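You operate a simulated robot arm through the tools that you are given. There is no shell and no other tool.

The job below is to be done with a simulated robot arm. You get a single attempt, and the scene is never put back.

## Task
Put things in order on the top of the timber table. At the end: the grey wool piece stands where the green can (marked "W327") stood; the green can stands on top of the brown carton (marked "SCREWS"); the orange wedge stands where the cream sponge stood; the cream sponge stands where the grey wool piece stood; whatever was shut is shut again. Leave all else as you found it, and nothing knocked over.

Only the result counts: the job must be done as asked and must still hold three seconds after the hand-in. Knocking over, shifting, dropping, spilling or breaking anything else fails it.

## Robot
A 6-joint arm with a two-finger parallel gripper, fixed in place. Base frame: the origin is at the foot of the arm, x ahead of it, y to its left, z up; the work surface is at about z = 0. Units: m, rad, N and s.
With the tool pointing down near the work surface it reaches from about 0.12 to 0.5 m from the base axis. Its first joint turns from -1.257 to 1.257 rad. Payload 0.65 kg.
The TCP is the grasp point between the finger pads, 0.025 m short of the fingertips. In the tool frame z runs along the fingers and y along their closing line. Largest opening 0.076 m; finger width 0.018, thickness 0.01; the body of the gripper, 0.036 by 0.078 m, starts 0.045 m behind the TCP.
Orientation is that of the tool frame in the base frame, as a unit quaternion [w, x, y, z]. With the fingers straight down and closing along the base's y, the tool's x points along the base's -x, its y along +y and its z along -z.

## Interface
- The arm moves only by the tool send_rows. Its argument "moves" is text: rows parted by semicolons, each of 7 numbers parted by spaces: the turn, a rotation vector about the tool's x, y, z in units of 6 degrees (1.0 is 6 degrees), then the shift along the tool's x, y, z in units of 40 mm (1.0 is 40 mm), then the finger opening in m, from 0 to 0.076. In form: ax ay az tx ty tz grip; .... A call has 1 to 20 rows; each row shifts and turns the commanded pose from where the row before left it, along the tool's axes as they then stand. A call with a number of a shift or a turn outside -1 to 1 is refused whole. Rows are played at 5 a second. More than 0.05 m and 0.15 rad between two rows, or a gripper value outside its range, and nothing of the call is played. Where a pose cannot be reached the arm comes as near as it can. A force on the tool above 40 N (or 10 N above the force at the start of the call, whichever is more), or a blocked arm, ends the call early, and 0.2 s more pass. The fingers move at their own pace (about 0.108 m/s each) and stop on an object; they squeeze with about 38 N. The grip force told is the motor's: it shows also when the fingers shut on nothing. Time passes only in rows, and 0.2 s behind the last, so rows that do not move let the fingers close. It gives the time, the measured TCP pose, the force on the tool (base axes), the opening and the grip force at its end, in the units of the frame above (readings bear some noise), with the torque about the TCP (base axes, N m) and any sound that the robot's microphone picked up, and new pictures: "pictures" is both (left out), scene, wrist or none.
- Cameras (640 x 400 px; columns grow to the right, rows downward): "scene" is fixed at [0.056, 0.2765, 0.395]; the picture's right is [-0.74, -0.67, 0.00], its down [-0.44, 0.49, -0.75] and it looks along [0.50, -0.56, -0.66] (base axes); focal length 214 px, centre (320, 200). "wrist" rides on the gripper at [0.058, 0.011, -0.081] in the tool frame; the picture's right is [-0.18, 0.98, 0.00], its down [-0.75, -0.14, -0.64] and it looks along [-0.63, -0.12, 0.77] (tool axes); focal length 243 px, centre (320, 200). There is no depth. A picture from a camera that has moved, and an enlarged one, comes with that camera's place and axes in the base frame and with its lens.
- zoom(camera, box): a new picture of the part [left, top, right, bottom] of that camera's present view, enlarged. No time passes.
- hand_in(): hands the job in; it is judged then, once.

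Places have to be worked out from the pictures, the camera data and where the tool is seen. Open the gripper and draw the arm clear of the work before you hand the job in, unless the task says otherwise.

The tools are called after "Call:" as a command line: name --argument value ..., lists and objects as JSON in quotes. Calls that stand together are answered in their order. send_rows: Moves the arm, as the interface text tells. Its arguments: {"type":"object","properties":{"moves":{"type":"string"},"pictures":{"type":"string","enum":["both","scene","wrist","none"]}},"required":["moves"]} The other tools are called the same way: zoom (camera, box) takes an enlarged picture of a part of a camera's view; hand_in () hands the job in.

At the start:

```text
time_s: 0.0
tool_pos: [0.3201, 0.0086, 0.3228]
tool_rot: [-0.001, 0.0, 1.0, 0.001]
contact_force: [0.4, -0.4, -0.1]
moment: [0.01, -0.01, -0.01]
width: 0.0762
gripper_force: 0.1
```

scene: 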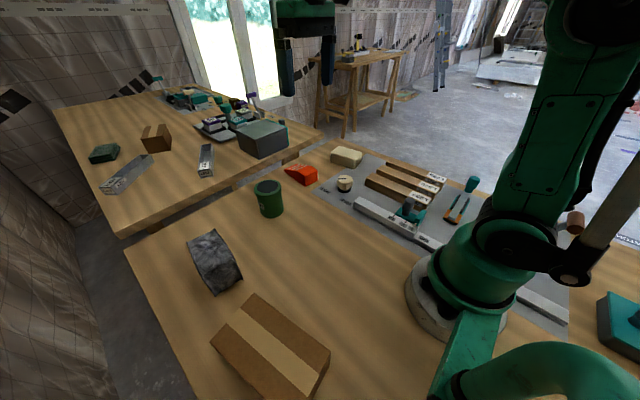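
wrist: 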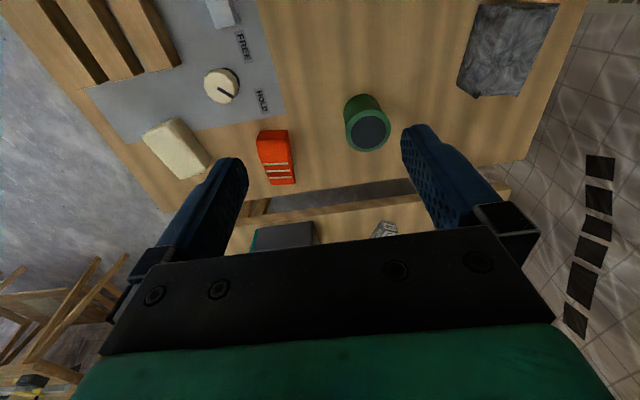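

I start by looking closely at the objects in both cameras before moving anything.

Call:
zoom --camera "scene" --box '[180, 130, 400, 300]'

Call:
zoom --camera "scene" --box '[280, 130, 520, 280]'

Call:
zoom --camera "wrist" --box '[80, 0, 580, 250]'

Call:
zoom --camera "scene" --box '[120, 220, 440, 400]'

```text
2.35 times, centred on (290, 215) of scene
camera zoom: at [0.056, 0.2765, 0.395], right [-0.74, -0.67, 0.0], down [-0.44, 0.49, -0.75], along [0.5, -0.56, -0.66], focal length 505 px, centre (391, 165)
```

zoom: 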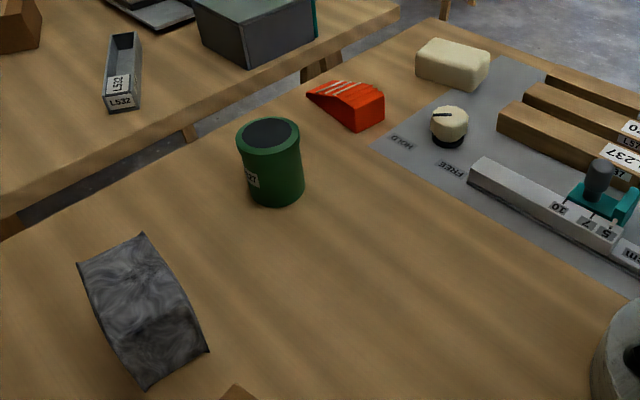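

```text
2.67 times, centred on (400, 205) of scene
camera zoom: at [0.056, 0.2765, 0.395], right [-0.74, -0.67, 0.0], down [-0.44, 0.49, -0.75], along [0.5, -0.56, -0.66], focal length 572 px, centre (107, 187)
```

zoom: 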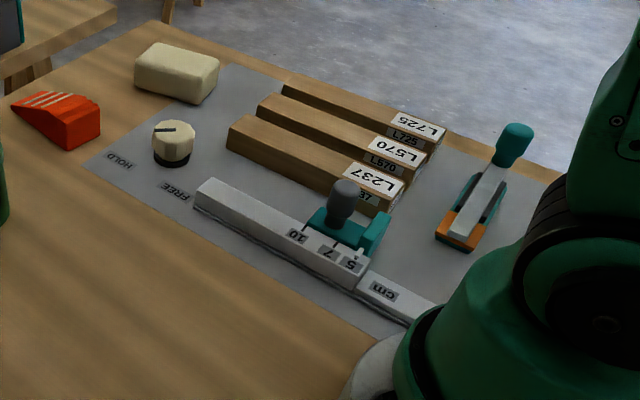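

```text
1.28 times, centred on (330, 125) of wrist
camera zoom: at [0.2621, 0.0199, 0.4042], right [0.18, 0.98, 0.0], down [0.75, -0.14, 0.64], along [0.63, -0.12, -0.77], focal length 311 px, centre (307, 296)
```

zoom: 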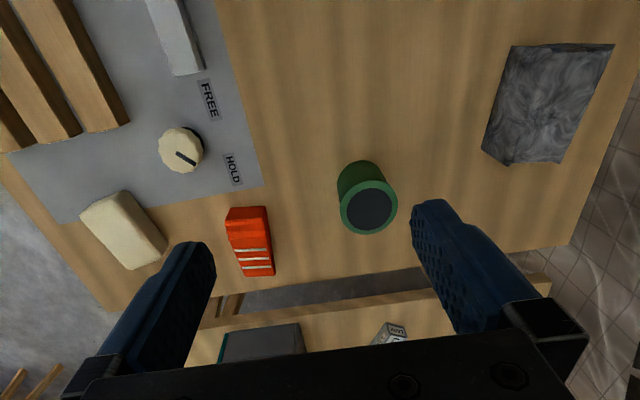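

```text
2.00 times, centred on (280, 310) of scene
camera zoom: at [0.056, 0.2765, 0.395], right [-0.74, -0.67, 0.0], down [-0.44, 0.49, -0.75], along [0.5, -0.56, -0.66], focal length 429 px, centre (400, -20)
```

zoom: 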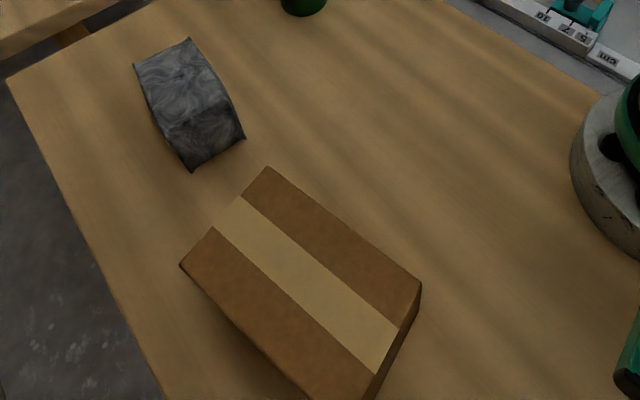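

The named objects all stand free on the near table: can about (0.42, 0.056), wool about (0.36, 0.25), sponge about (0.417, -0.26), wedge about (0.465, -0.10), carton about (0.165, 0.25). I move slightly lower toward the can for a better look.

Call:
send_rows --moves "0 0 0 -0.3 0.5 0.85 0.076; 0 0 0 -0.3 0.5 0.85 0.076; 0 0 0 0 0 0 0.076" --pictures "both"

```text
time_s: 0.8
tool_pos: [0.3467, 0.0509, 0.2564]
tool_rot: [0.0, -0.001, 1.0, -0.001]
contact_force: [0.1, 0.9, 0.2]
moment: [0.03, 0.0, 0.0]
width: 0.0763
gripper_force: 0.1
camera wrist: at [0.2889, 0.0616, 0.3377], right [0.18, 0.98, 0.0], down [0.75, -0.14, 0.64], along [0.63, -0.12, -0.77], focal length 243 px, centre (320, 200)
```

scene: 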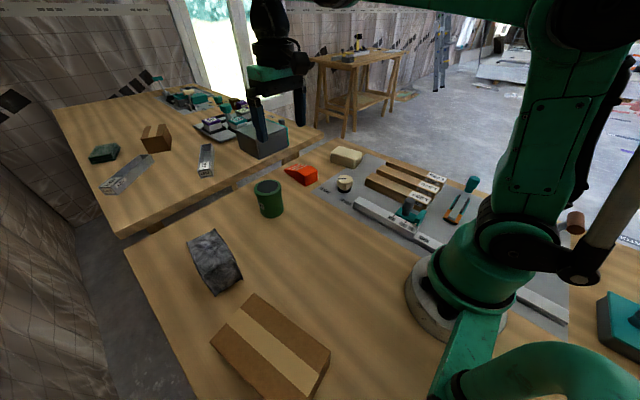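
wrist: 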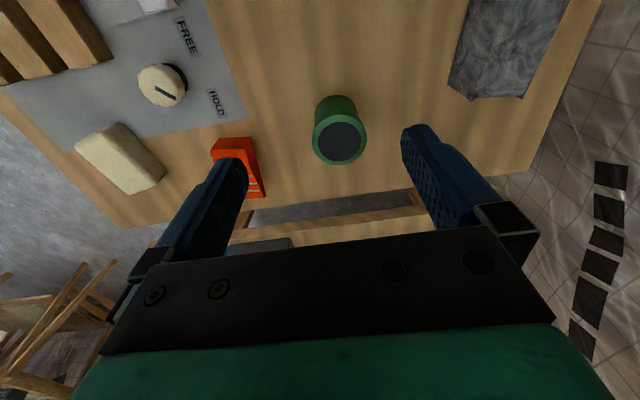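

The can's top is now clear near the wrist picture's centre. I enlarge it and the wool for accurate edges.

Call:
zoom --camera "wrist" --box '[260, 60, 420, 180]'

Call:
zoom --camera "wrist" --box '[60, 100, 300, 220]'

Call:
zoom --camera "scene" --box '[230, 150, 390, 250]'

```text
3.33 times, centred on (340, 120) of wrist
camera zoom: at [0.2889, 0.0616, 0.3377], right [0.18, 0.98, 0.0], down [0.75, -0.14, 0.64], along [0.63, -0.12, -0.77], focal length 809 px, centre (253, 467)
```

zoom: 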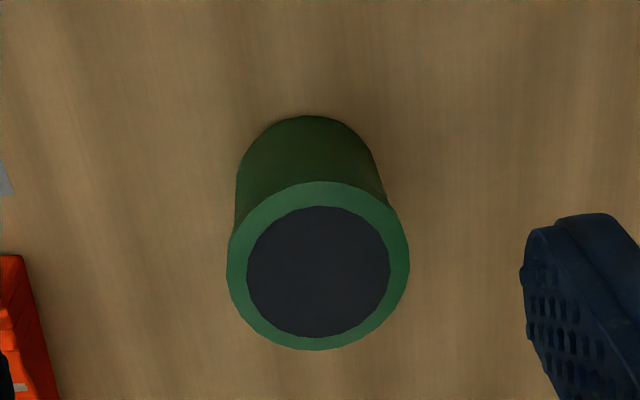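

```text
2.67 times, centred on (180, 160) of wrist
camera zoom: at [0.2889, 0.0616, 0.3377], right [0.18, 0.98, 0.0], down [0.75, -0.14, 0.64], along [0.63, -0.12, -0.77], focal length 647 px, centre (693, 307)
```

zoom: 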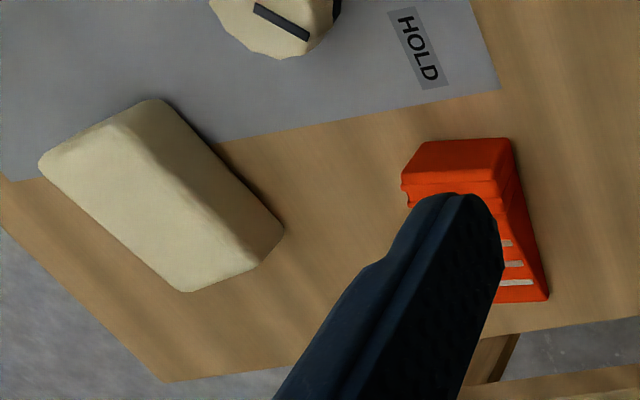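

```text
4.00 times, centred on (310, 200) of scene
camera zoom: at [0.056, 0.2765, 0.395], right [-0.74, -0.67, 0.0], down [-0.44, 0.49, -0.75], along [0.5, -0.56, -0.66], focal length 858 px, centre (360, 200)
```

zoom: 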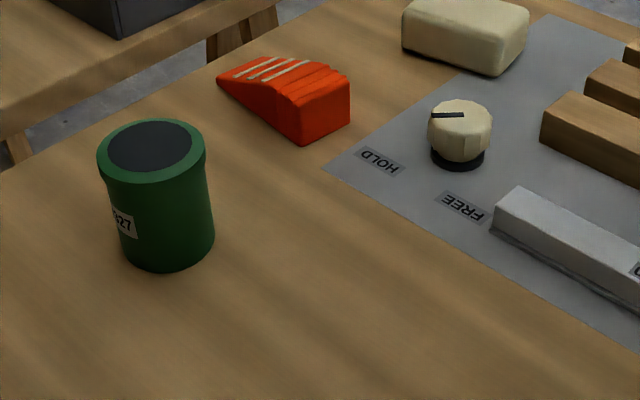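

The can looks to be about 0.065 m wide at its lid and about 0.072 m high, near (0.422, 0.059). Before gripping it I look at the carton and the wool from above to get the carton's height and place.

Call:
send_rows --moves "0 0 0 0.735 0.745 -0.12 0.076; 0 0 0 0.735 0.745 -0.12 0.076; 0 0 0 0.735 0.745 -0.12 0.076; 0 0 0 0.735 0.745 -0.12 0.076; 0 0 0 0.735 0.745 -0.12 0.076; 0 0 0 0 0 0 0.076" --pictures "both"

```text
time_s: 2.2
tool_pos: [0.1988, 0.2018, 0.2793]
tool_rot: [-0.001, 0.0, 1.0, 0.0]
contact_force: [0.4, -0.5, 0.3]
moment: [0.01, -0.03, -0.04]
width: 0.0759
gripper_force: 0.1
camera wrist: at [0.14, 0.2122, 0.3606], right [0.18, 0.98, 0.0], down [0.75, -0.14, 0.64], along [0.63, -0.12, -0.77], focal length 243 px, centre (320, 200)
```

scene: 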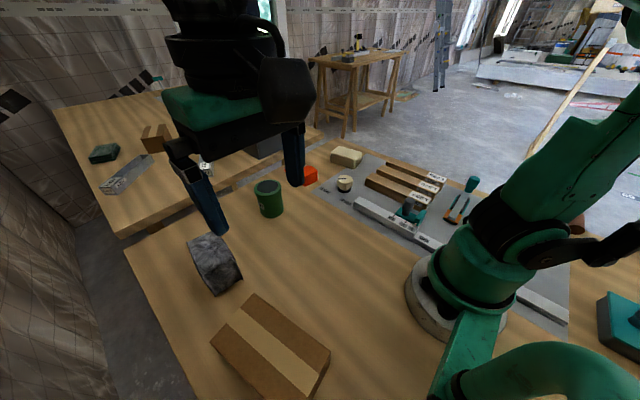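
wrist: 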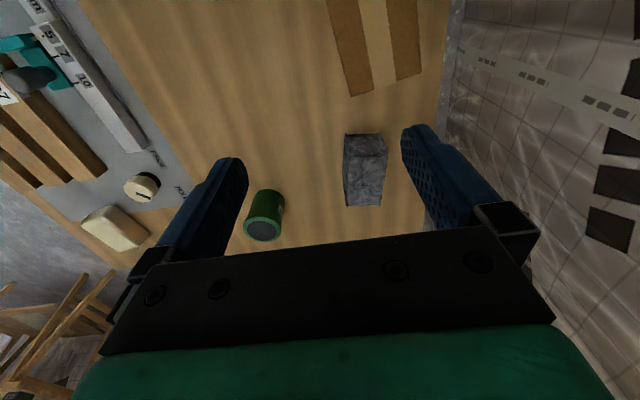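

The carton is only partly in view at the top edge; the wool is well seen. I enlarge the wool and the visible carton end.

Call:
zoom --camera "wrist" --box '[300, 0, 460, 110]'

Call:
zoom --camera "wrist" --box '[300, 110, 440, 220]'

Call:
zoom --camera "scene" --box '[170, 210, 350, 400]'

```text
3.64 times, centred on (380, 55) of wrist
camera zoom: at [0.14, 0.2122, 0.3606], right [0.18, 0.98, 0.0], down [0.75, -0.14, 0.64], along [0.63, -0.12, -0.77], focal length 882 px, centre (102, 727)
```

zoom: 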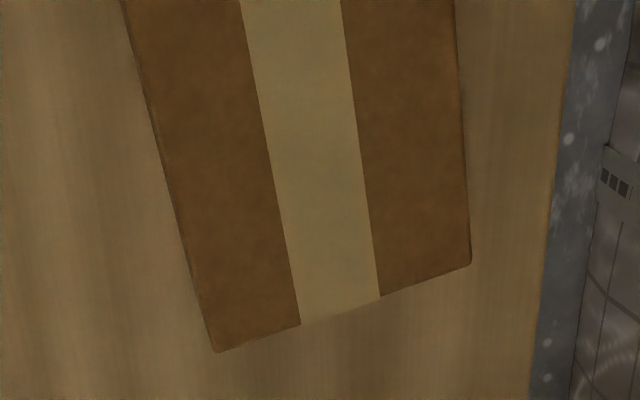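

```text
3.64 times, centred on (370, 165) of wrist
camera zoom: at [0.14, 0.2122, 0.3606], right [0.18, 0.98, 0.0], down [0.75, -0.14, 0.64], along [0.63, -0.12, -0.77], focal length 882 px, centre (138, 327)
```

zoom: 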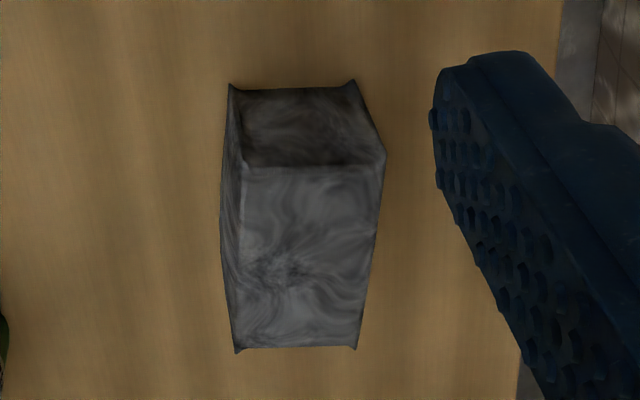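

```text
2.11 times, centred on (260, 305) of scene
camera zoom: at [0.056, 0.2765, 0.395], right [-0.74, -0.67, 0.0], down [-0.44, 0.49, -0.75], along [0.5, -0.56, -0.66], focal length 452 px, centre (446, -21)
```

zoom: 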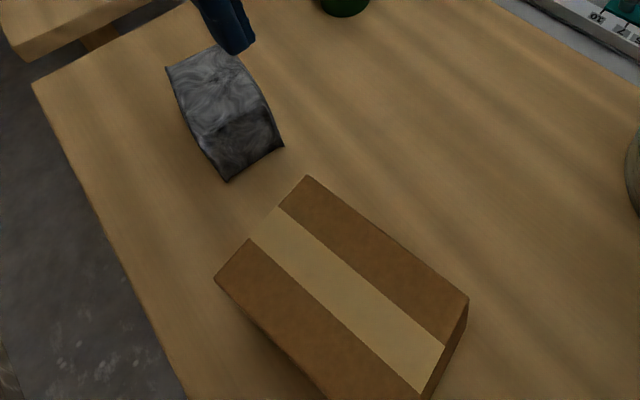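

The two cameras together put the carton's top at z of about 0.0755 with its centre near (0.159, 0.259), and the wool at roughly x 0.315–0.415, y 0.215–0.27. Now I go to a point above the can to check the alignment of the fingers.

Call:
send_rows --moves "0 0 0 -0.7936 -0.51 0.4286 0.076; 0 0 0 -0.7936 -0.51 0.4286 0.076; 0 0 0 -0.7936 -0.51 0.4286 0.076; 0 0 0 -0.7936 -0.51 0.4286 0.076; 0 0 0 -0.7936 -0.51 0.4286 0.076; 0 0 0 -0.7936 -0.51 0.4286 0.076; 0 0 0 -0.7936 -0.51 0.4286 0.076; 0 0 0 0 0 0 0.076; 0 0 0 0 0 0 0.076" --pictures "both"

```text
time_s: 4.2
tool_pos: [0.4198, 0.0567, 0.158]
tool_rot: [0.0, 0.001, 1.0, 0.0]
contact_force: [-0.4, 1.1, 0.2]
moment: [0.01, 0.03, -0.01]
width: 0.0758
gripper_force: 0.2
camera wrist: at [0.3618, 0.0683, 0.2397], right [0.18, 0.98, 0.0], down [0.75, -0.14, 0.64], along [0.63, -0.12, -0.77], focal length 243 px, centre (320, 200)
```

scene: 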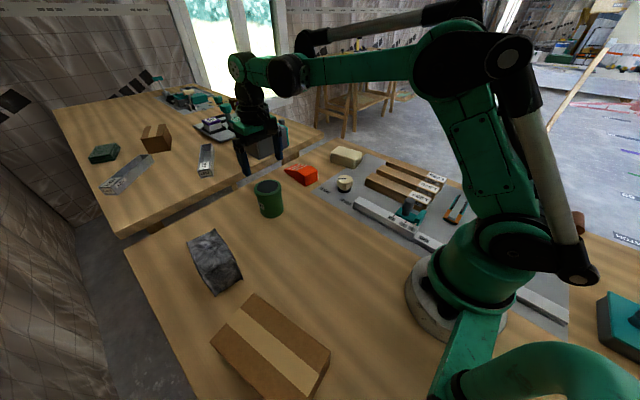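
wrist: 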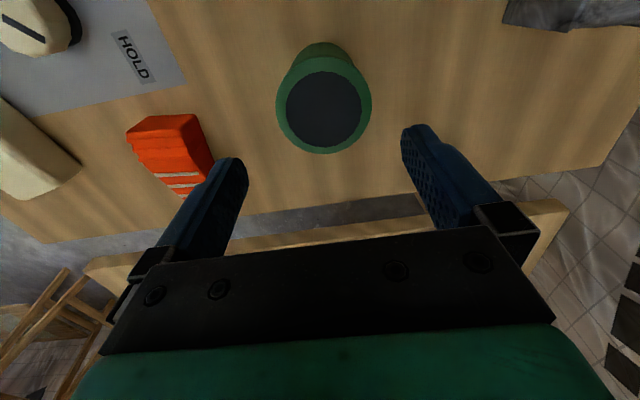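

The open fingers hang above the can. I enlarge the can in the wrist view to work out the remaining offset.

Call:
zoom --camera "wrist" --box '[220, 30, 440, 170]'

Call:
zoom --camera "scene" --box '[210, 100, 330, 230]'

```text
2.86 times, centred on (330, 100) of wrist
camera zoom: at [0.3618, 0.0683, 0.2397], right [0.18, 0.98, 0.0], down [0.75, -0.14, 0.64], along [0.63, -0.12, -0.77], focal length 693 px, centre (291, 486)
```

zoom: 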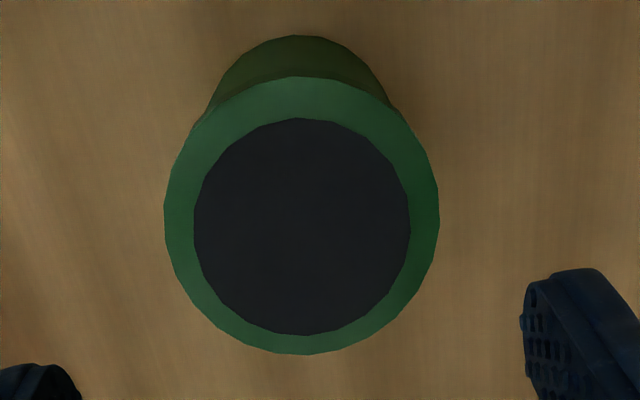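

```text
3.08 times, centred on (270, 165) of scene
camera zoom: at [0.056, 0.2765, 0.395], right [-0.74, -0.67, 0.0], down [-0.44, 0.49, -0.75], along [0.5, -0.56, -0.66], focal length 660 px, centre (474, 308)
```

zoom: 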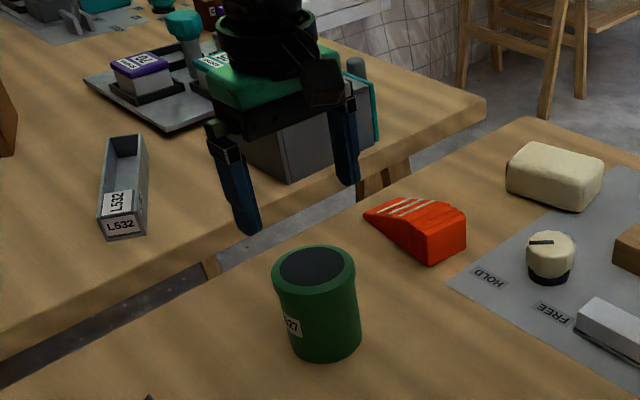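

The can lies within about 2–3 mm of the finger centre. I shift 2 mm to +y and lower to z of about 0.042 with the fingers open.

Call:
send_rows --moves "0 0 0 0 0.05 0 0.076; 0 0 0 0 0 0.5 0.076; 0 0 0 0 0 0.5 0.076; 0 0 0 0 0 0.5 0.076; 0 0 0 0 0 0.5 0.076; 0 0 0 0 0 0.45 0.076; 0 0 0 0 0 0.45 0.076; 0 0 0 0 0 0 0.076" --pictures "both"

```text
time_s: 6.0
tool_pos: [0.4175, 0.0602, 0.0439]
tool_rot: [0.0, 0.0, 1.0, 0.0]
contact_force: [1.4, 0.6, 1.1]
moment: [-0.01, 0.01, 0.01]
width: 0.0762
gripper_force: 0.0
camera wrist: at [0.3595, 0.0707, 0.1252], right [0.18, 0.98, 0.0], down [0.75, -0.14, 0.64], along [0.63, -0.12, -0.77], focal length 243 px, centre (320, 200)
```

scene: 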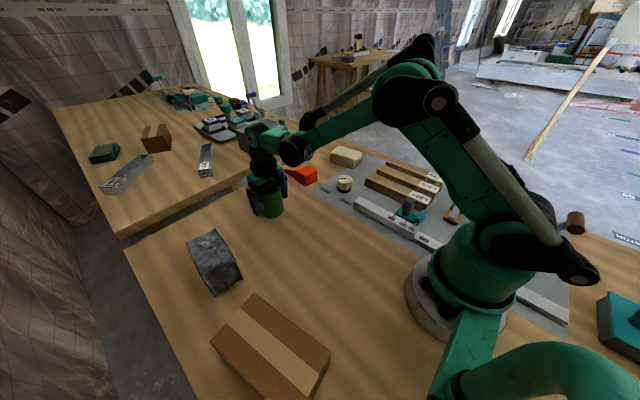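
wrist: 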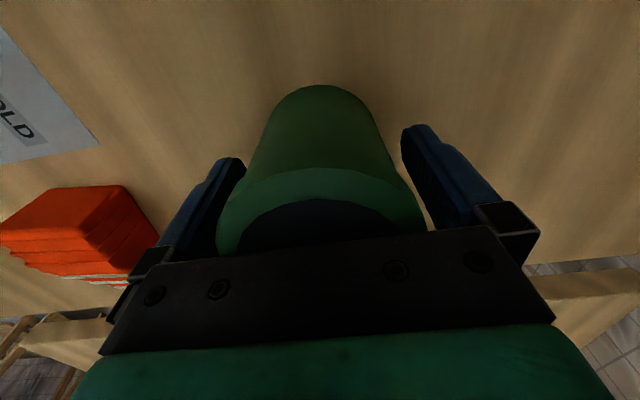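

The can sits between the fingers with no contact. I close on it.

Call:
send_rows --moves "0 0 0 0 0 0 0.05; 0 0 0 0 0 0 0.05; 0 0 0 0 0 0 0.05; 0 0 0 0 0 0 0.05" --pictures "both"

```text
time_s: 7.0
tool_pos: [0.418, 0.0602, 0.0441]
tool_rot: [0.0, 0.0, 1.0, 0.0]
contact_force: [-0.3, -0.7, 0.1]
moment: [0.01, -0.01, -0.04]
width: 0.0625
gripper_force: 38.3
camera wrist: at [0.3595, 0.0706, 0.1255], right [0.18, 0.98, 0.0], down [0.75, -0.14, 0.64], along [0.63, -0.12, -0.77], focal length 243 px, centre (320, 200)
```

scene: 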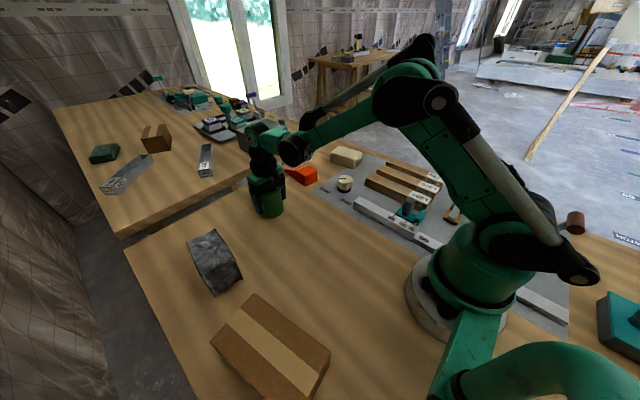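
wrist: 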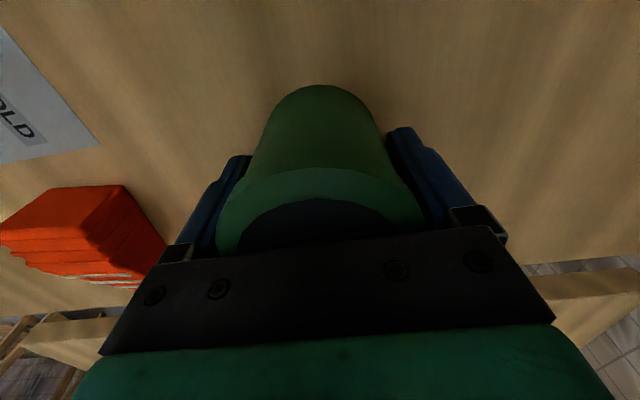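

Gripped at 0.0625 m with the TCP at (0.418, 0.060, 0.044). I lift gently, straight up.

Call:
send_rows --moves "0 0 0 0 0 -0.2 0.05; 0 0 0 0 0 -0.45 0.05; 0 0 0 0 0 -0.75 0.05; 0 0 0 0 0 -0.75 0.05; 0 0 0 0 0 -0.75 0.05; 0 0 0 0 0 -0.75 0.05; 0 0 0 0 0 0 0.05" --pictures "both"

```text
time_s: 8.6
tool_pos: [0.4182, 0.0583, 0.1922]
tool_rot: [0.001, -0.001, 1.0, 0.0]
contact_force: [0.0, 0.1, -1.8]
moment: [0.02, 0.02, 0.03]
width: 0.0628
gripper_force: 38.1
camera wrist: at [0.3605, 0.0687, 0.2728], right [0.18, 0.98, 0.0], down [0.75, -0.14, 0.64], along [0.63, -0.12, -0.77], focal length 243 px, centre (320, 200)
```

scene: 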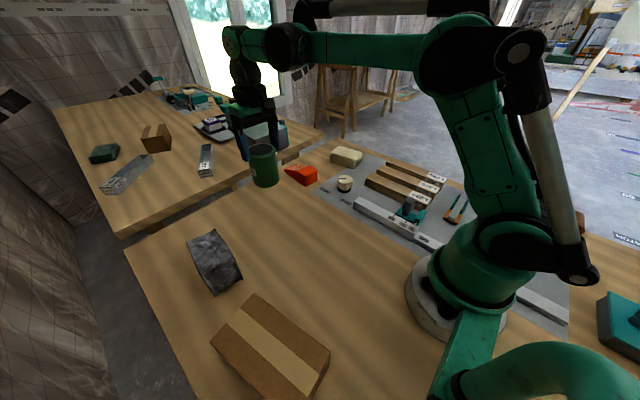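
wrist: 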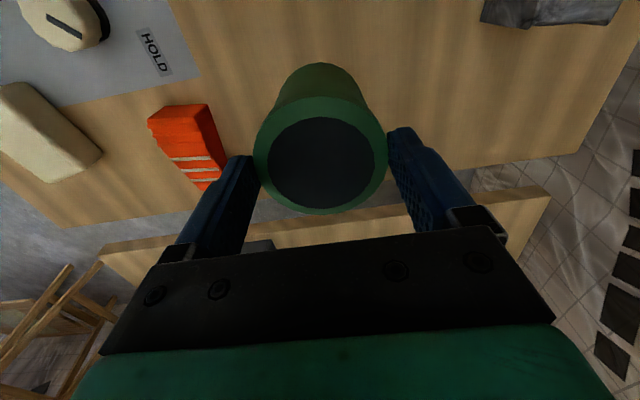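

The can looks lower between the fingers than when I gripped it, as if it slid down during the lift. I look closely before anything else.

Call:
zoom --camera "scene" --box '[210, 80, 320, 210]'

Call:
zoom --camera "wrist" --box '[200, 40, 460, 240]'

```text
3.08 times, centred on (265, 145) of scene
camera zoom: at [0.056, 0.2765, 0.395], right [-0.74, -0.67, 0.0], down [-0.44, 0.49, -0.75], along [0.5, -0.56, -0.66], focal length 660 px, centre (489, 369)
```

zoom: 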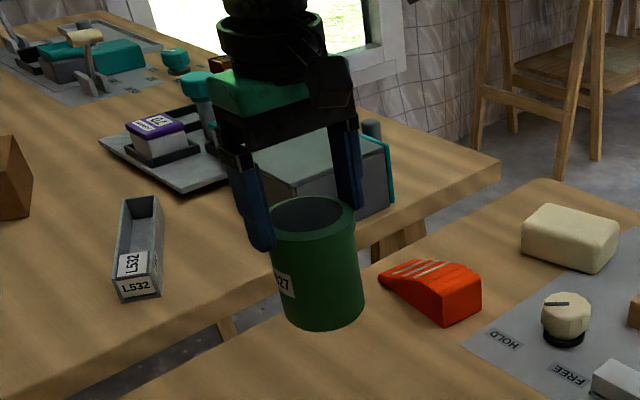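

```text
2.00 times, centred on (330, 140) of wrist
camera zoom: at [0.3605, 0.0687, 0.2728], right [0.18, 0.98, 0.0], down [0.75, -0.14, 0.64], along [0.63, -0.12, -0.77], focal length 485 px, centre (300, 320)
```

zoom: 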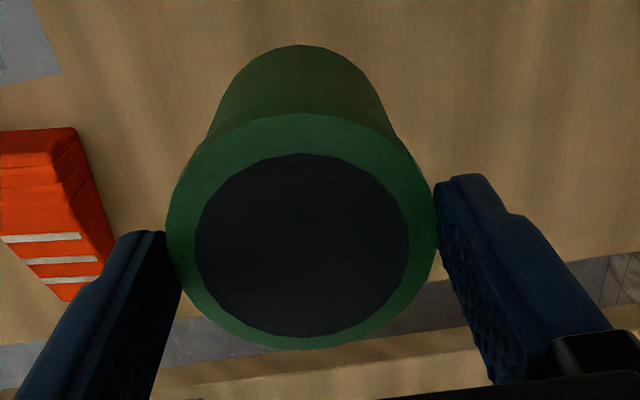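

The can has slipped to the fingertips and is held only at its rim, with its bottom about 0.09–0.10 m up. I lower it back toward its own place at once before it can fall.

Call:
send_rows --moves "0 0 0 0 0 0.3 0.05; 0 0 0 0 0 0.6 0.05; 0 0 0 0 0 0.6 0.05; 0 0 0 0 0 0.4 0.05" --pictures "both"

```text
time_s: 9.6
tool_pos: [0.4199, 0.0555, 0.114]
tool_rot: [0.001, 0.0, 1.0, -0.001]
contact_force: [-1.1, 0.1, -2.4]
moment: [-0.05, 0.01, -0.02]
width: 0.0627
gripper_force: 37.7
camera wrist: at [0.3604, 0.0668, 0.195], right [0.18, 0.98, 0.0], down [0.75, -0.14, 0.64], along [0.63, -0.12, -0.77], focal length 243 px, centre (320, 200)
```

scene: 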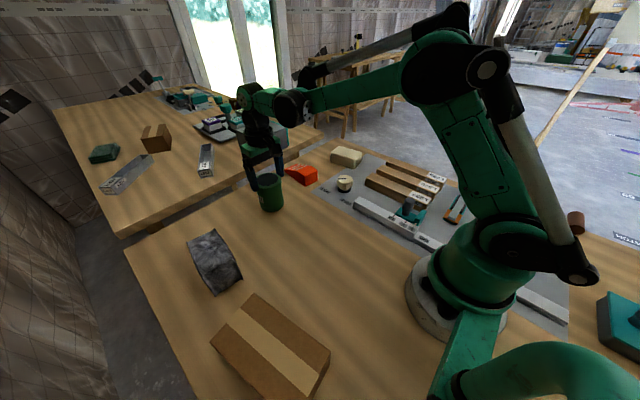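
wrist: 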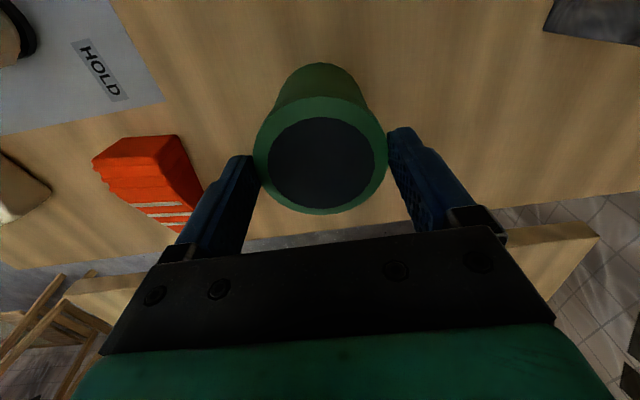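

The can sits exactly as before between the fingertips, so the slide has stopped. I lower it slowly to the table so that I can re-grip it deeper.

Call:
send_rows --moves "0 0 0 0 0 0.1 0.05; 0 0 0 0 0 0.1 0.05; 0 0 0 0 0 0.1 0.05; 0 0 0 0 0 0 0.05" --pictures "both"

Call:
zoom --camera "scene" --box '[220, 130, 330, 230]'

```text
time_s: 10.6
tool_pos: [0.4184, 0.0571, 0.1019]
tool_rot: [-0.001, 0.0, 1.0, 0.0]
contact_force: [-0.8, 0.1, -2.2]
moment: [0.02, 0.0, 0.01]
width: 0.0625
gripper_force: 38.2
camera wrist: at [0.3601, 0.0674, 0.1826], right [0.18, 0.98, 0.0], down [0.75, -0.14, 0.64], along [0.63, -0.12, -0.77], focal length 243 px, centre (320, 200)
```

scene: 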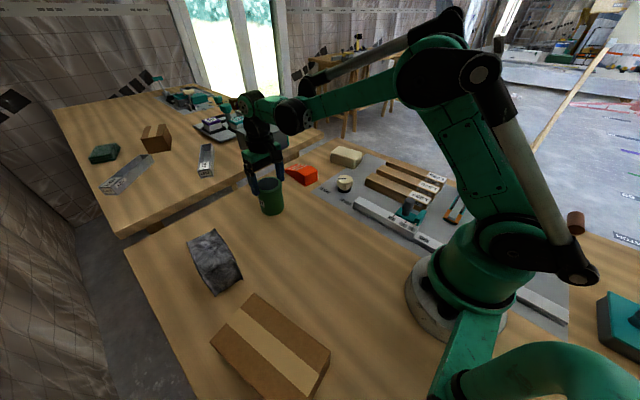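
wrist: 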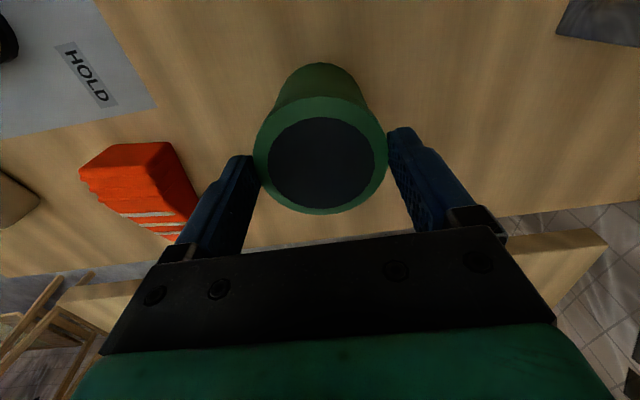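

```text
4.00 times, centred on (275, 180) of scene
camera zoom: at [0.056, 0.2765, 0.395], right [-0.74, -0.67, 0.0], down [-0.44, 0.49, -0.75], along [0.5, -0.56, -0.66], focal length 858 px, centre (500, 280)
```

zoom: 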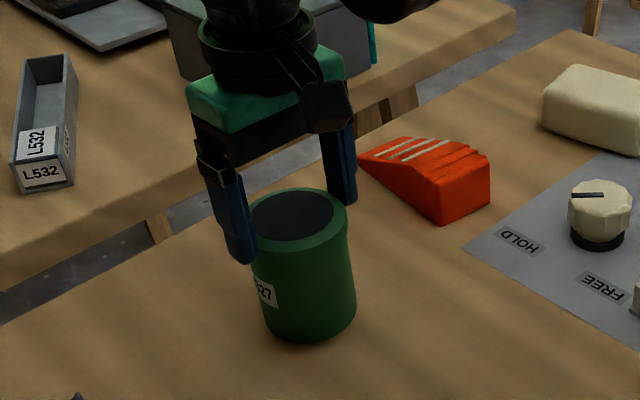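

The can's bottom is now roughly 10 mm above the table. I go down in small steps until it touches.

Call:
send_rows --moves "0 0 0 0 0 0.08 0.05; 0 0 0 0 0 0.08 0.05; 0 0 0 0 0 0.05 0.05; 0 0 0 0 0 0 0.05" --pictures "both"

```text
time_s: 11.6
tool_pos: [0.4184, 0.0563, 0.0925]
tool_rot: [0.0, 0.0, 1.0, 0.001]
contact_force: [-3.3, 3.5, 34.6]
moment: [0.09, 0.04, 0.0]
width: 0.0627
gripper_force: 38.3
camera wrist: at [0.3605, 0.0679, 0.1744], right [0.18, 0.98, 0.0], down [0.75, -0.14, 0.64], along [0.63, -0.12, -0.77], focal length 243 px, centre (320, 200)
```

scene: 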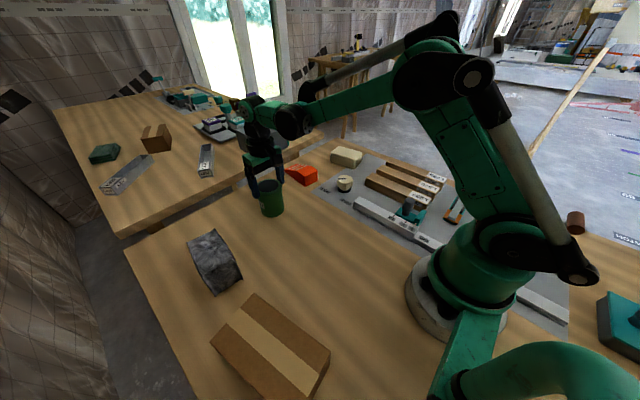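
wrist: 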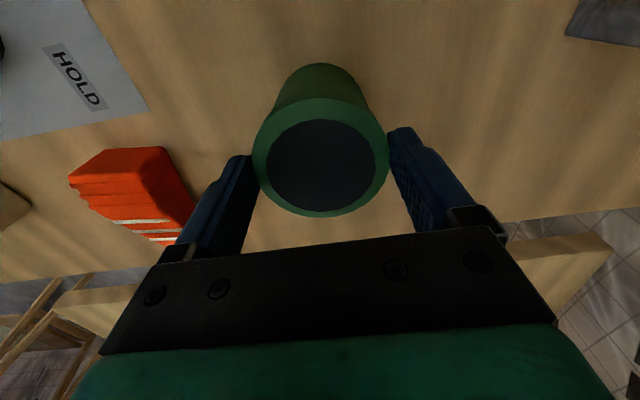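

The can is standing on the table (34.6 N upward) and did not slide under that push, so the grip's friction is good. I relieve the pressure, open, and look before going lower.

Call:
send_rows --moves "0 0 0 0 0 -0.05 0.05; 0 0 0 0 0 0 0.05; 0 0 0 0 0 0 0.076; 0 0 0 0 0 0 0.076" --pictures "both"

Call:
zoom --camera "scene" --box '[220, 130, 330, 230]'

Call:
zoom --camera "wrist" --box '[200, 40, 460, 240]'

```text
time_s: 12.6
tool_pos: [0.4191, 0.057, 0.0957]
tool_rot: [0.001, 0.0, 1.0, 0.0]
contact_force: [0.5, -0.2, 0.4]
moment: [-0.03, -0.03, 0.01]
width: 0.0762
gripper_force: 0.0
camera wrist: at [0.3608, 0.0678, 0.1764], right [0.18, 0.98, 0.0], down [0.75, -0.14, 0.64], along [0.63, -0.12, -0.77], focal length 243 px, centre (320, 200)
```

scene: 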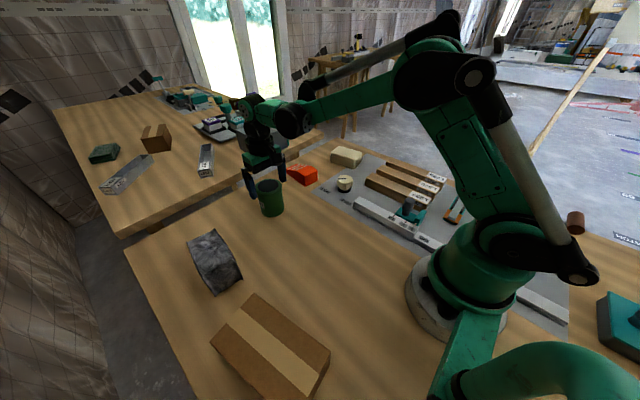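
wrist: 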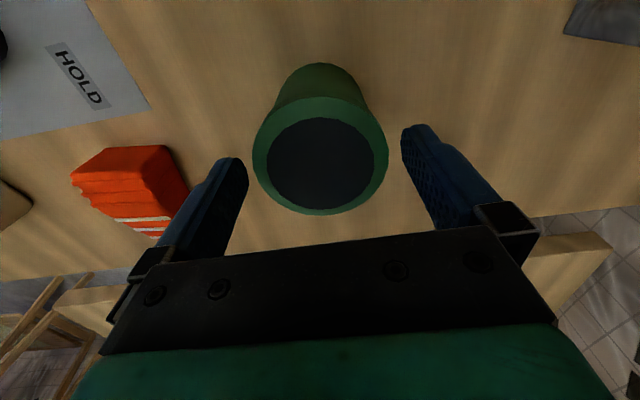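

```text
4.00 times, centred on (275, 180) of scene
camera zoom: at [0.056, 0.2765, 0.395], right [-0.74, -0.67, 0.0], down [-0.44, 0.49, -0.75], along [0.5, -0.56, -0.66], focal length 858 px, centre (500, 280)
```

zoom: 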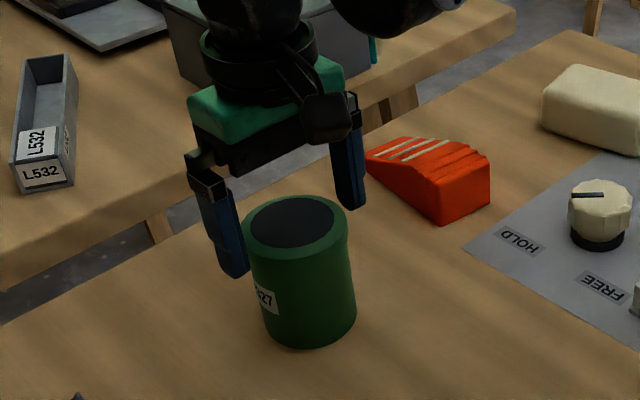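

```text
2.00 times, centred on (330, 140) of wrist
camera zoom: at [0.3608, 0.0678, 0.1764], right [0.18, 0.98, 0.0], down [0.75, -0.14, 0.64], along [0.63, -0.12, -0.77], focal length 485 px, centre (300, 320)
```

zoom: 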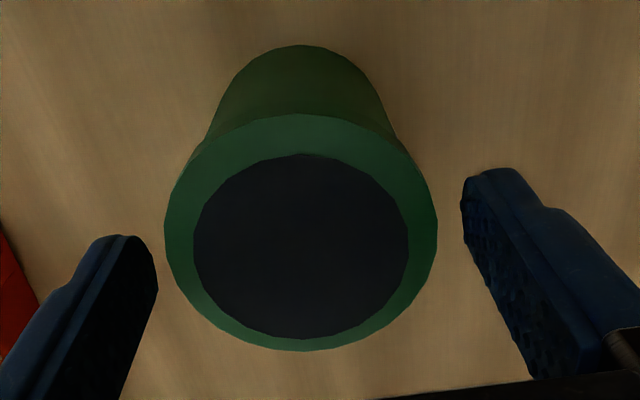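

The can is upright and unchanged. I go down again to z of about 0.042 and grip deeper.

Call:
send_rows --moves "0 0 0 0 0.03 0.34 0.076; 0 0 0 0 0.03 0.34 0.076; 0 0 0 0 0 0.34 0.076; 0 0 0 0 0 0.3 0.076; 0 0 0 0 0 0 0.076; 0 0 0 0 0 0 0.045; 0 0 0 0 0 0 0.045; 0 0 0 0 0 0 0.045; 0 0 0 0 0 0 0.045; 0 0 0 0 0 0 0.045" --pictures "both"

```text
time_s: 14.8
tool_pos: [0.4188, 0.0597, 0.0424]
tool_rot: [0.001, 0.0, 1.0, 0.0]
contact_force: [0.0, 0.1, 0.2]
moment: [0.01, -0.02, 0.0]
width: 0.0628
gripper_force: 38.4
camera wrist: at [0.3605, 0.0706, 0.1236], right [0.18, 0.98, 0.0], down [0.75, -0.14, 0.64], along [0.63, -0.12, -0.77], focal length 243 px, centre (320, 200)
```

scene: 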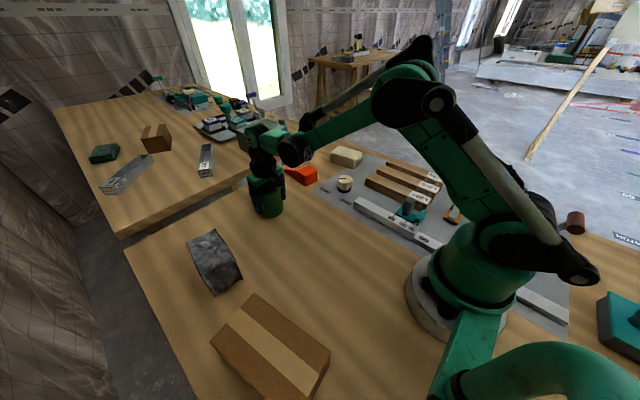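
wrist: 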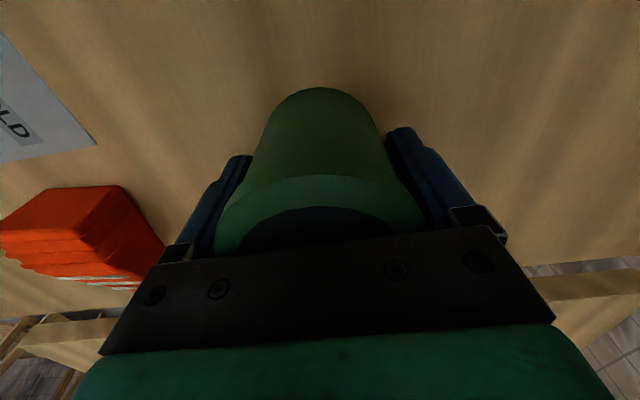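

Gripped again at z = 0.042. I lift only about 8 mm this time and check for slip and pull.

Call:
send_rows --moves "0 0 0 0 0 -0.1 0.045; 0 0 0 0 0 -0.1 0.045" --pictures "both"

```text
time_s: 15.4
tool_pos: [0.4192, 0.0609, 0.0497]
tool_rot: [0.0, 0.0, 1.0, -0.001]
contact_force: [0.3, 0.8, -2.3]
moment: [0.03, 0.01, -0.03]
width: 0.0625
gripper_force: 37.8
camera wrist: at [0.361, 0.0705, 0.1317], right [0.18, 0.98, 0.0], down [0.75, -0.14, 0.64], along [0.63, -0.12, -0.77], focal length 243 px, centre (320, 200)
```

scene: 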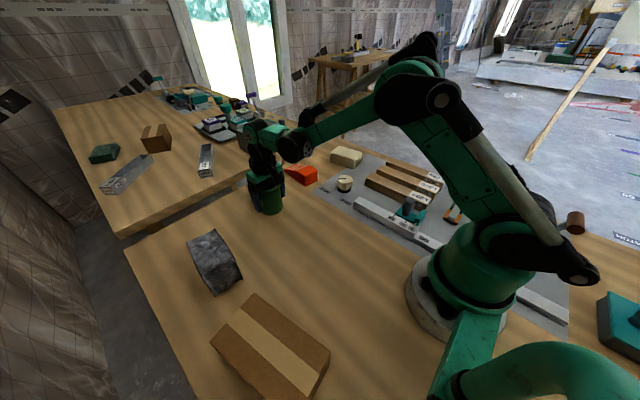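
wrist: 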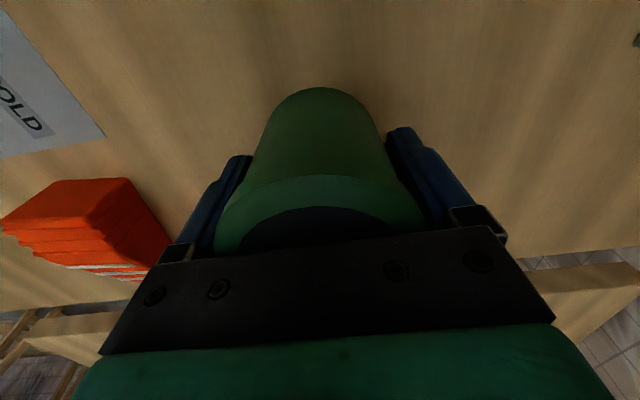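

No slip, and the load is about 2.2 N, so the can is off the table. I lift further in moderate steps and check again.

Call:
send_rows --moves "0 0 0 0 0 -0.2 0.045; 0 0 0 0 0 -0.3 0.045; 0 0 0 0 0 -0.3 0.045; 0 0 0 0 0 -0.2 0.045" --pictures "wrist"

```text
time_s: 16.4
tool_pos: [0.4194, 0.0579, 0.0893]
tool_rot: [0.0, 0.0, 1.0, 0.0]
contact_force: [0.5, 0.2, -1.3]
moment: [0.0, 0.0, -0.02]
width: 0.0625
gripper_force: 38.1
camera wrist: at [0.3608, 0.0703, 0.1711], right [0.18, 0.98, 0.0], down [0.75, -0.14, 0.64], along [0.63, -0.12, -0.77], focal length 243 px, centre (320, 200)
```

wrist: 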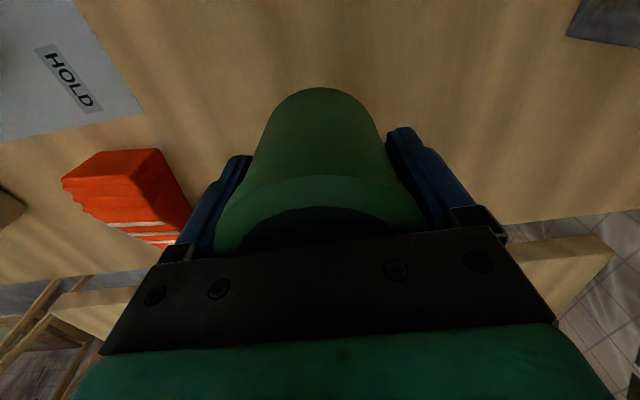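

Still firm. I raise to about 0.155 and start across toward the carton, with a check halfway.

Call:
send_rows --moves "0 0 0 0 0 -0.3 0.045; 0 0 0 0 0 -0.4 0.045; 0 0 0 0 0 -0.4 0.045; 0 0 0 0 0 -0.35 0.045; 0 0 0 0.2 0.15 -0.15 0.045; 0 0 0 0.4 0.3 0 0.045; 0 0 0 0.5 0.4 0 0.045; 0 0 0 0.5 0.4 0 0.045; 0 0 0 0.5 0.4 0 0.045; 0 0 0 0.4 0.3 0 0.045; 0 0 0 0.2 0.15 0 0.045" --pictures "both"

```text
time_s: 18.8
tool_pos: [0.3123, 0.1442, 0.1543]
tool_rot: [-0.001, 0.001, 1.0, 0.0]
contact_force: [-0.9, 0.0, -2.0]
moment: [0.01, 0.0, -0.01]
width: 0.0627
gripper_force: 38.6
camera wrist: at [0.2537, 0.1544, 0.2352], right [0.18, 0.98, 0.0], down [0.75, -0.14, 0.64], along [0.63, -0.12, -0.77], focal length 243 px, centre (320, 200)
```

scene: 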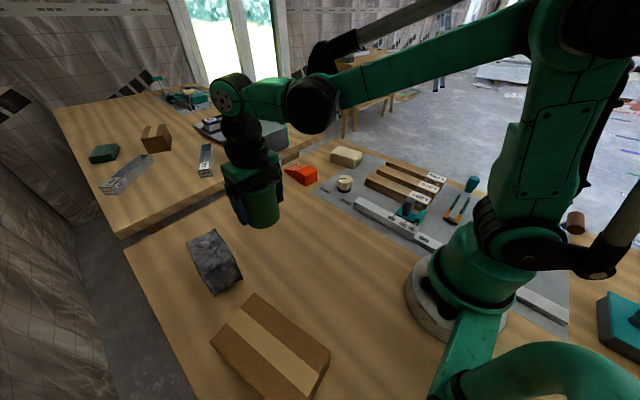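
wrist: 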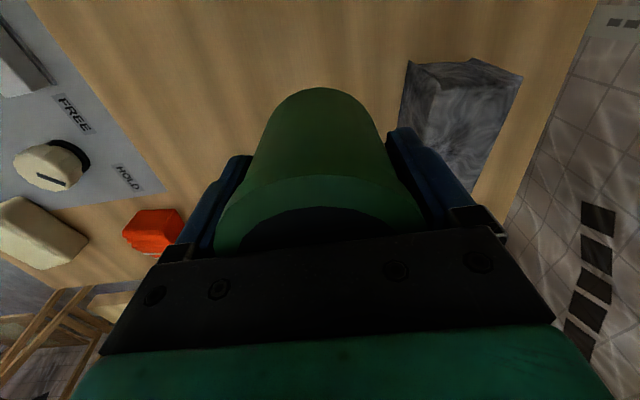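

Grip is steady. I continue to a point above the carton's centre at (0.159, 0.259).

Call:
send_rows --moves "0 0 0 0.231 0.172 0 0.045; 0 0 0 0.462 0.344 0 0.045; 0 0 0 0.616 0.459 -0.1 0.045; 0 0 0 0.616 0.459 0 0.045; 0 0 0 0.616 0.459 0 0.045; 0 0 0 0.616 0.459 0 0.045; 0 0 0 0.462 0.344 0 0.045; 0 0 0 0.231 0.172 0 0.045; 0 0 0 0 0 0 0.045" --pictures "both"

Call:
zoom --camera "scene" --box '[170, 200, 350, 400]'

```text
time_s: 20.8
tool_pos: [0.1571, 0.2599, 0.1582]
tool_rot: [0.0, 0.0, 1.0, 0.0]
contact_force: [-0.2, 0.4, -1.8]
moment: [0.0, -0.01, 0.03]
width: 0.0627
gripper_force: 38.4
camera wrist: at [0.0989, 0.2704, 0.2397], right [0.18, 0.98, 0.0], down [0.75, -0.14, 0.64], along [0.63, -0.12, -0.77], focal length 243 px, centre (320, 200)
```

scene: 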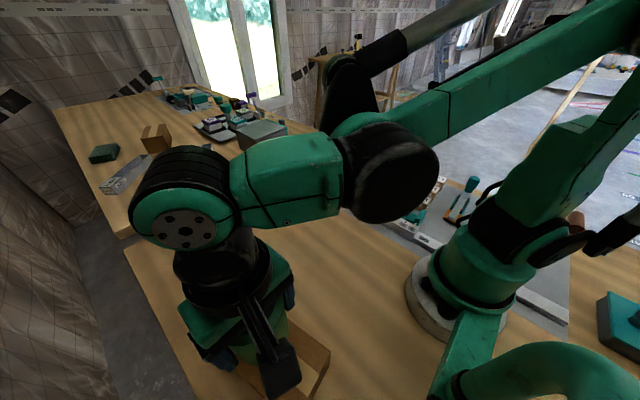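
wrist: 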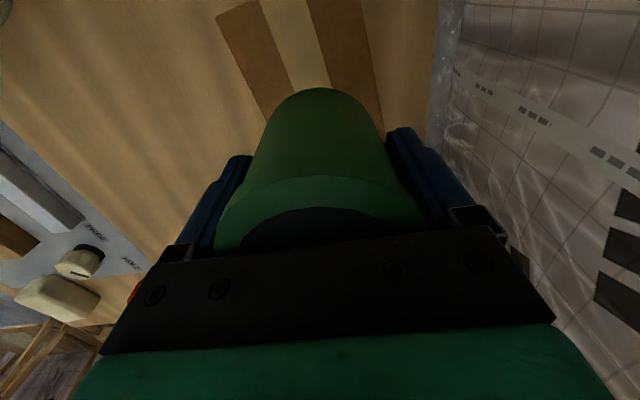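

```text
2.00 times, centred on (260, 300) of scene
camera zoom: at [0.056, 0.2765, 0.3949], right [-0.74, -0.67, 0.0], down [-0.44, 0.49, -0.75], along [0.5, -0.56, -0.66], focal length 429 px, centre (440, 0)
```

zoom: 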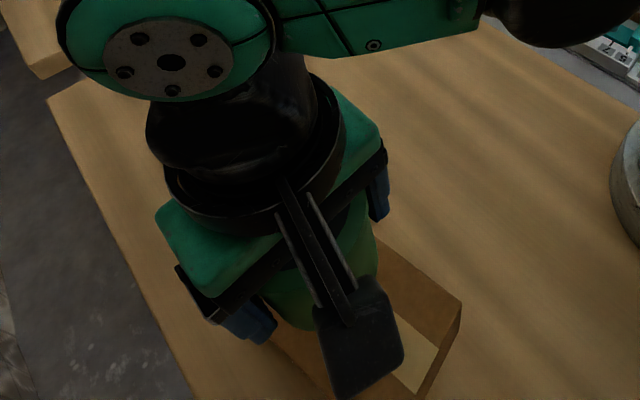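

The near-left carton corner reads (0.0965, 0.2145), matching my estimate, so the can hangs over the carton's middle. I lower, expecting contact near z = 0.118.

Call:
send_rows --moves "0 0 0 0 0 0.2 0.045; 0 0 0 0 0 0.25 0.045; 0 0 0 0 0 0.2 0.045; 0 0 0 0 0 0.1 0.045; 0 0 0 0 0 0.05 0.045" --pictures "both"

```text
time_s: 22.0
tool_pos: [0.158, 0.26, 0.1251]
tool_rot: [-0.001, 0.0, 1.0, 0.0]
contact_force: [0.8, 0.2, -2.6]
moment: [-0.01, 0.03, -0.01]
width: 0.0625
gripper_force: 37.6
camera wrist: at [0.0991, 0.2696, 0.2068], right [0.18, 0.98, 0.0], down [0.75, -0.14, 0.64], along [0.63, -0.12, -0.77], focal length 243 px, centre (320, 200)
```

scene: 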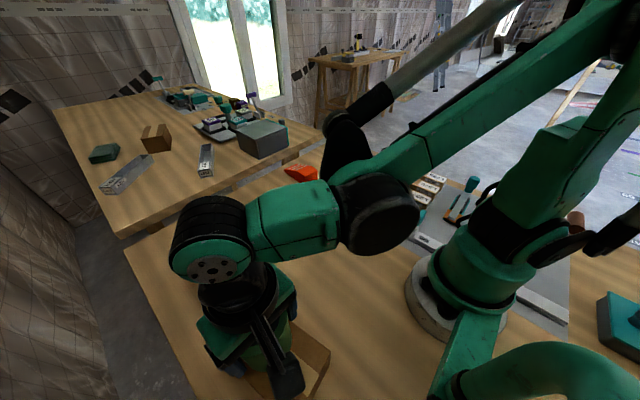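
wrist: 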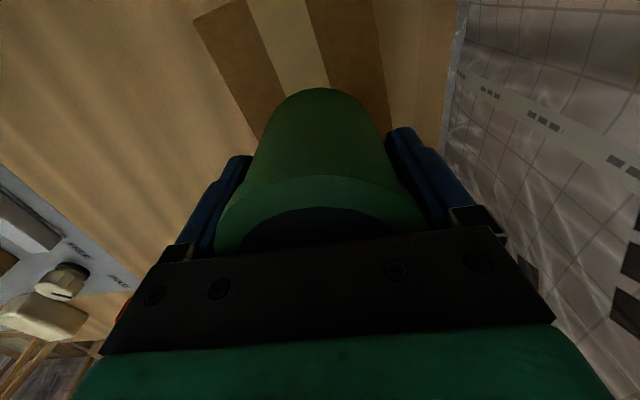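

Just above the carton now. I go down 2 mm at a time.

Call:
send_rows --moves "0 0 0 0 0 0.05 0.045; 0 0 0 0 0 0.05 0.045; 0 0 0 0 0 0 0.045" --pictures "none"

```text
time_s: 22.8
tool_pos: [0.1569, 0.2583, 0.1217]
tool_rot: [0.0, 0.0, 1.0, 0.0]
contact_force: [-0.5, 0.1, -1.6]
moment: [0.01, 0.02, -0.03]
width: 0.0624
gripper_force: 38.0
```

No contact yet at z = 0.1217. I take two more small steps.

Call:
send_rows --moves "0 0 0 0 0 0.03 0.045; 0 0 0 0 0 0.03 0.045; 0 0 0 0 0 0 0.045" --pictures "none"

```text
time_s: 23.6
tool_pos: [0.1572, 0.2594, 0.1209]
tool_rot: [0.0, 0.0, 1.0, 0.001]
contact_force: [-0.2, 0.3, -2.1]
moment: [-0.03, 0.01, -0.01]
width: 0.0626
gripper_force: 38.3
```

Call:
send_rows --moves "0 0 0 0 0 0.03 0.045; 0 0 0 0 0 0.03 0.045; 0 0 0 0 0 0 0.045" --pictures "wrist"

```text
time_s: 24.4
tool_pos: [0.1586, 0.2592, 0.1176]
tool_rot: [-0.001, 0.0, 1.0, 0.0]
contact_force: [-1.1, -0.5, -2.9]
moment: [0.02, 0.01, -0.04]
width: 0.0627
gripper_force: 38.6
camera wrist: at [0.0997, 0.27, 0.1983], right [0.18, 0.98, 0.0], down [0.75, -0.14, 0.64], along [0.63, -0.12, -0.77], focal length 243 px, centre (320, 200)
```

wrist: 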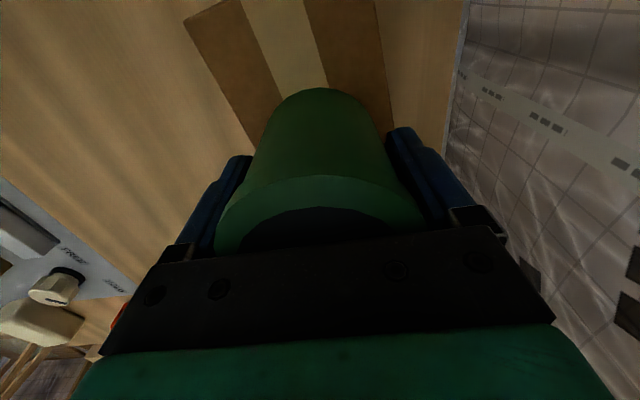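

Still about −2 N (hanging load). I keep stepping down by about 1 mm.

Call:
send_rows --moves "0 0 0 0 0 0.025 0.045; 0 0 0 0 0 0.025 0.045; 0 0 0 0 0 0 0.045" --pictures "none"

```text
time_s: 25.2
tool_pos: [0.1577, 0.2595, 0.1146]
tool_rot: [0.0, 0.0, 1.0, 0.0]
contact_force: [-1.0, 0.3, -2.4]
moment: [0.01, 0.0, -0.02]
width: 0.0626
gripper_force: 38.3
```

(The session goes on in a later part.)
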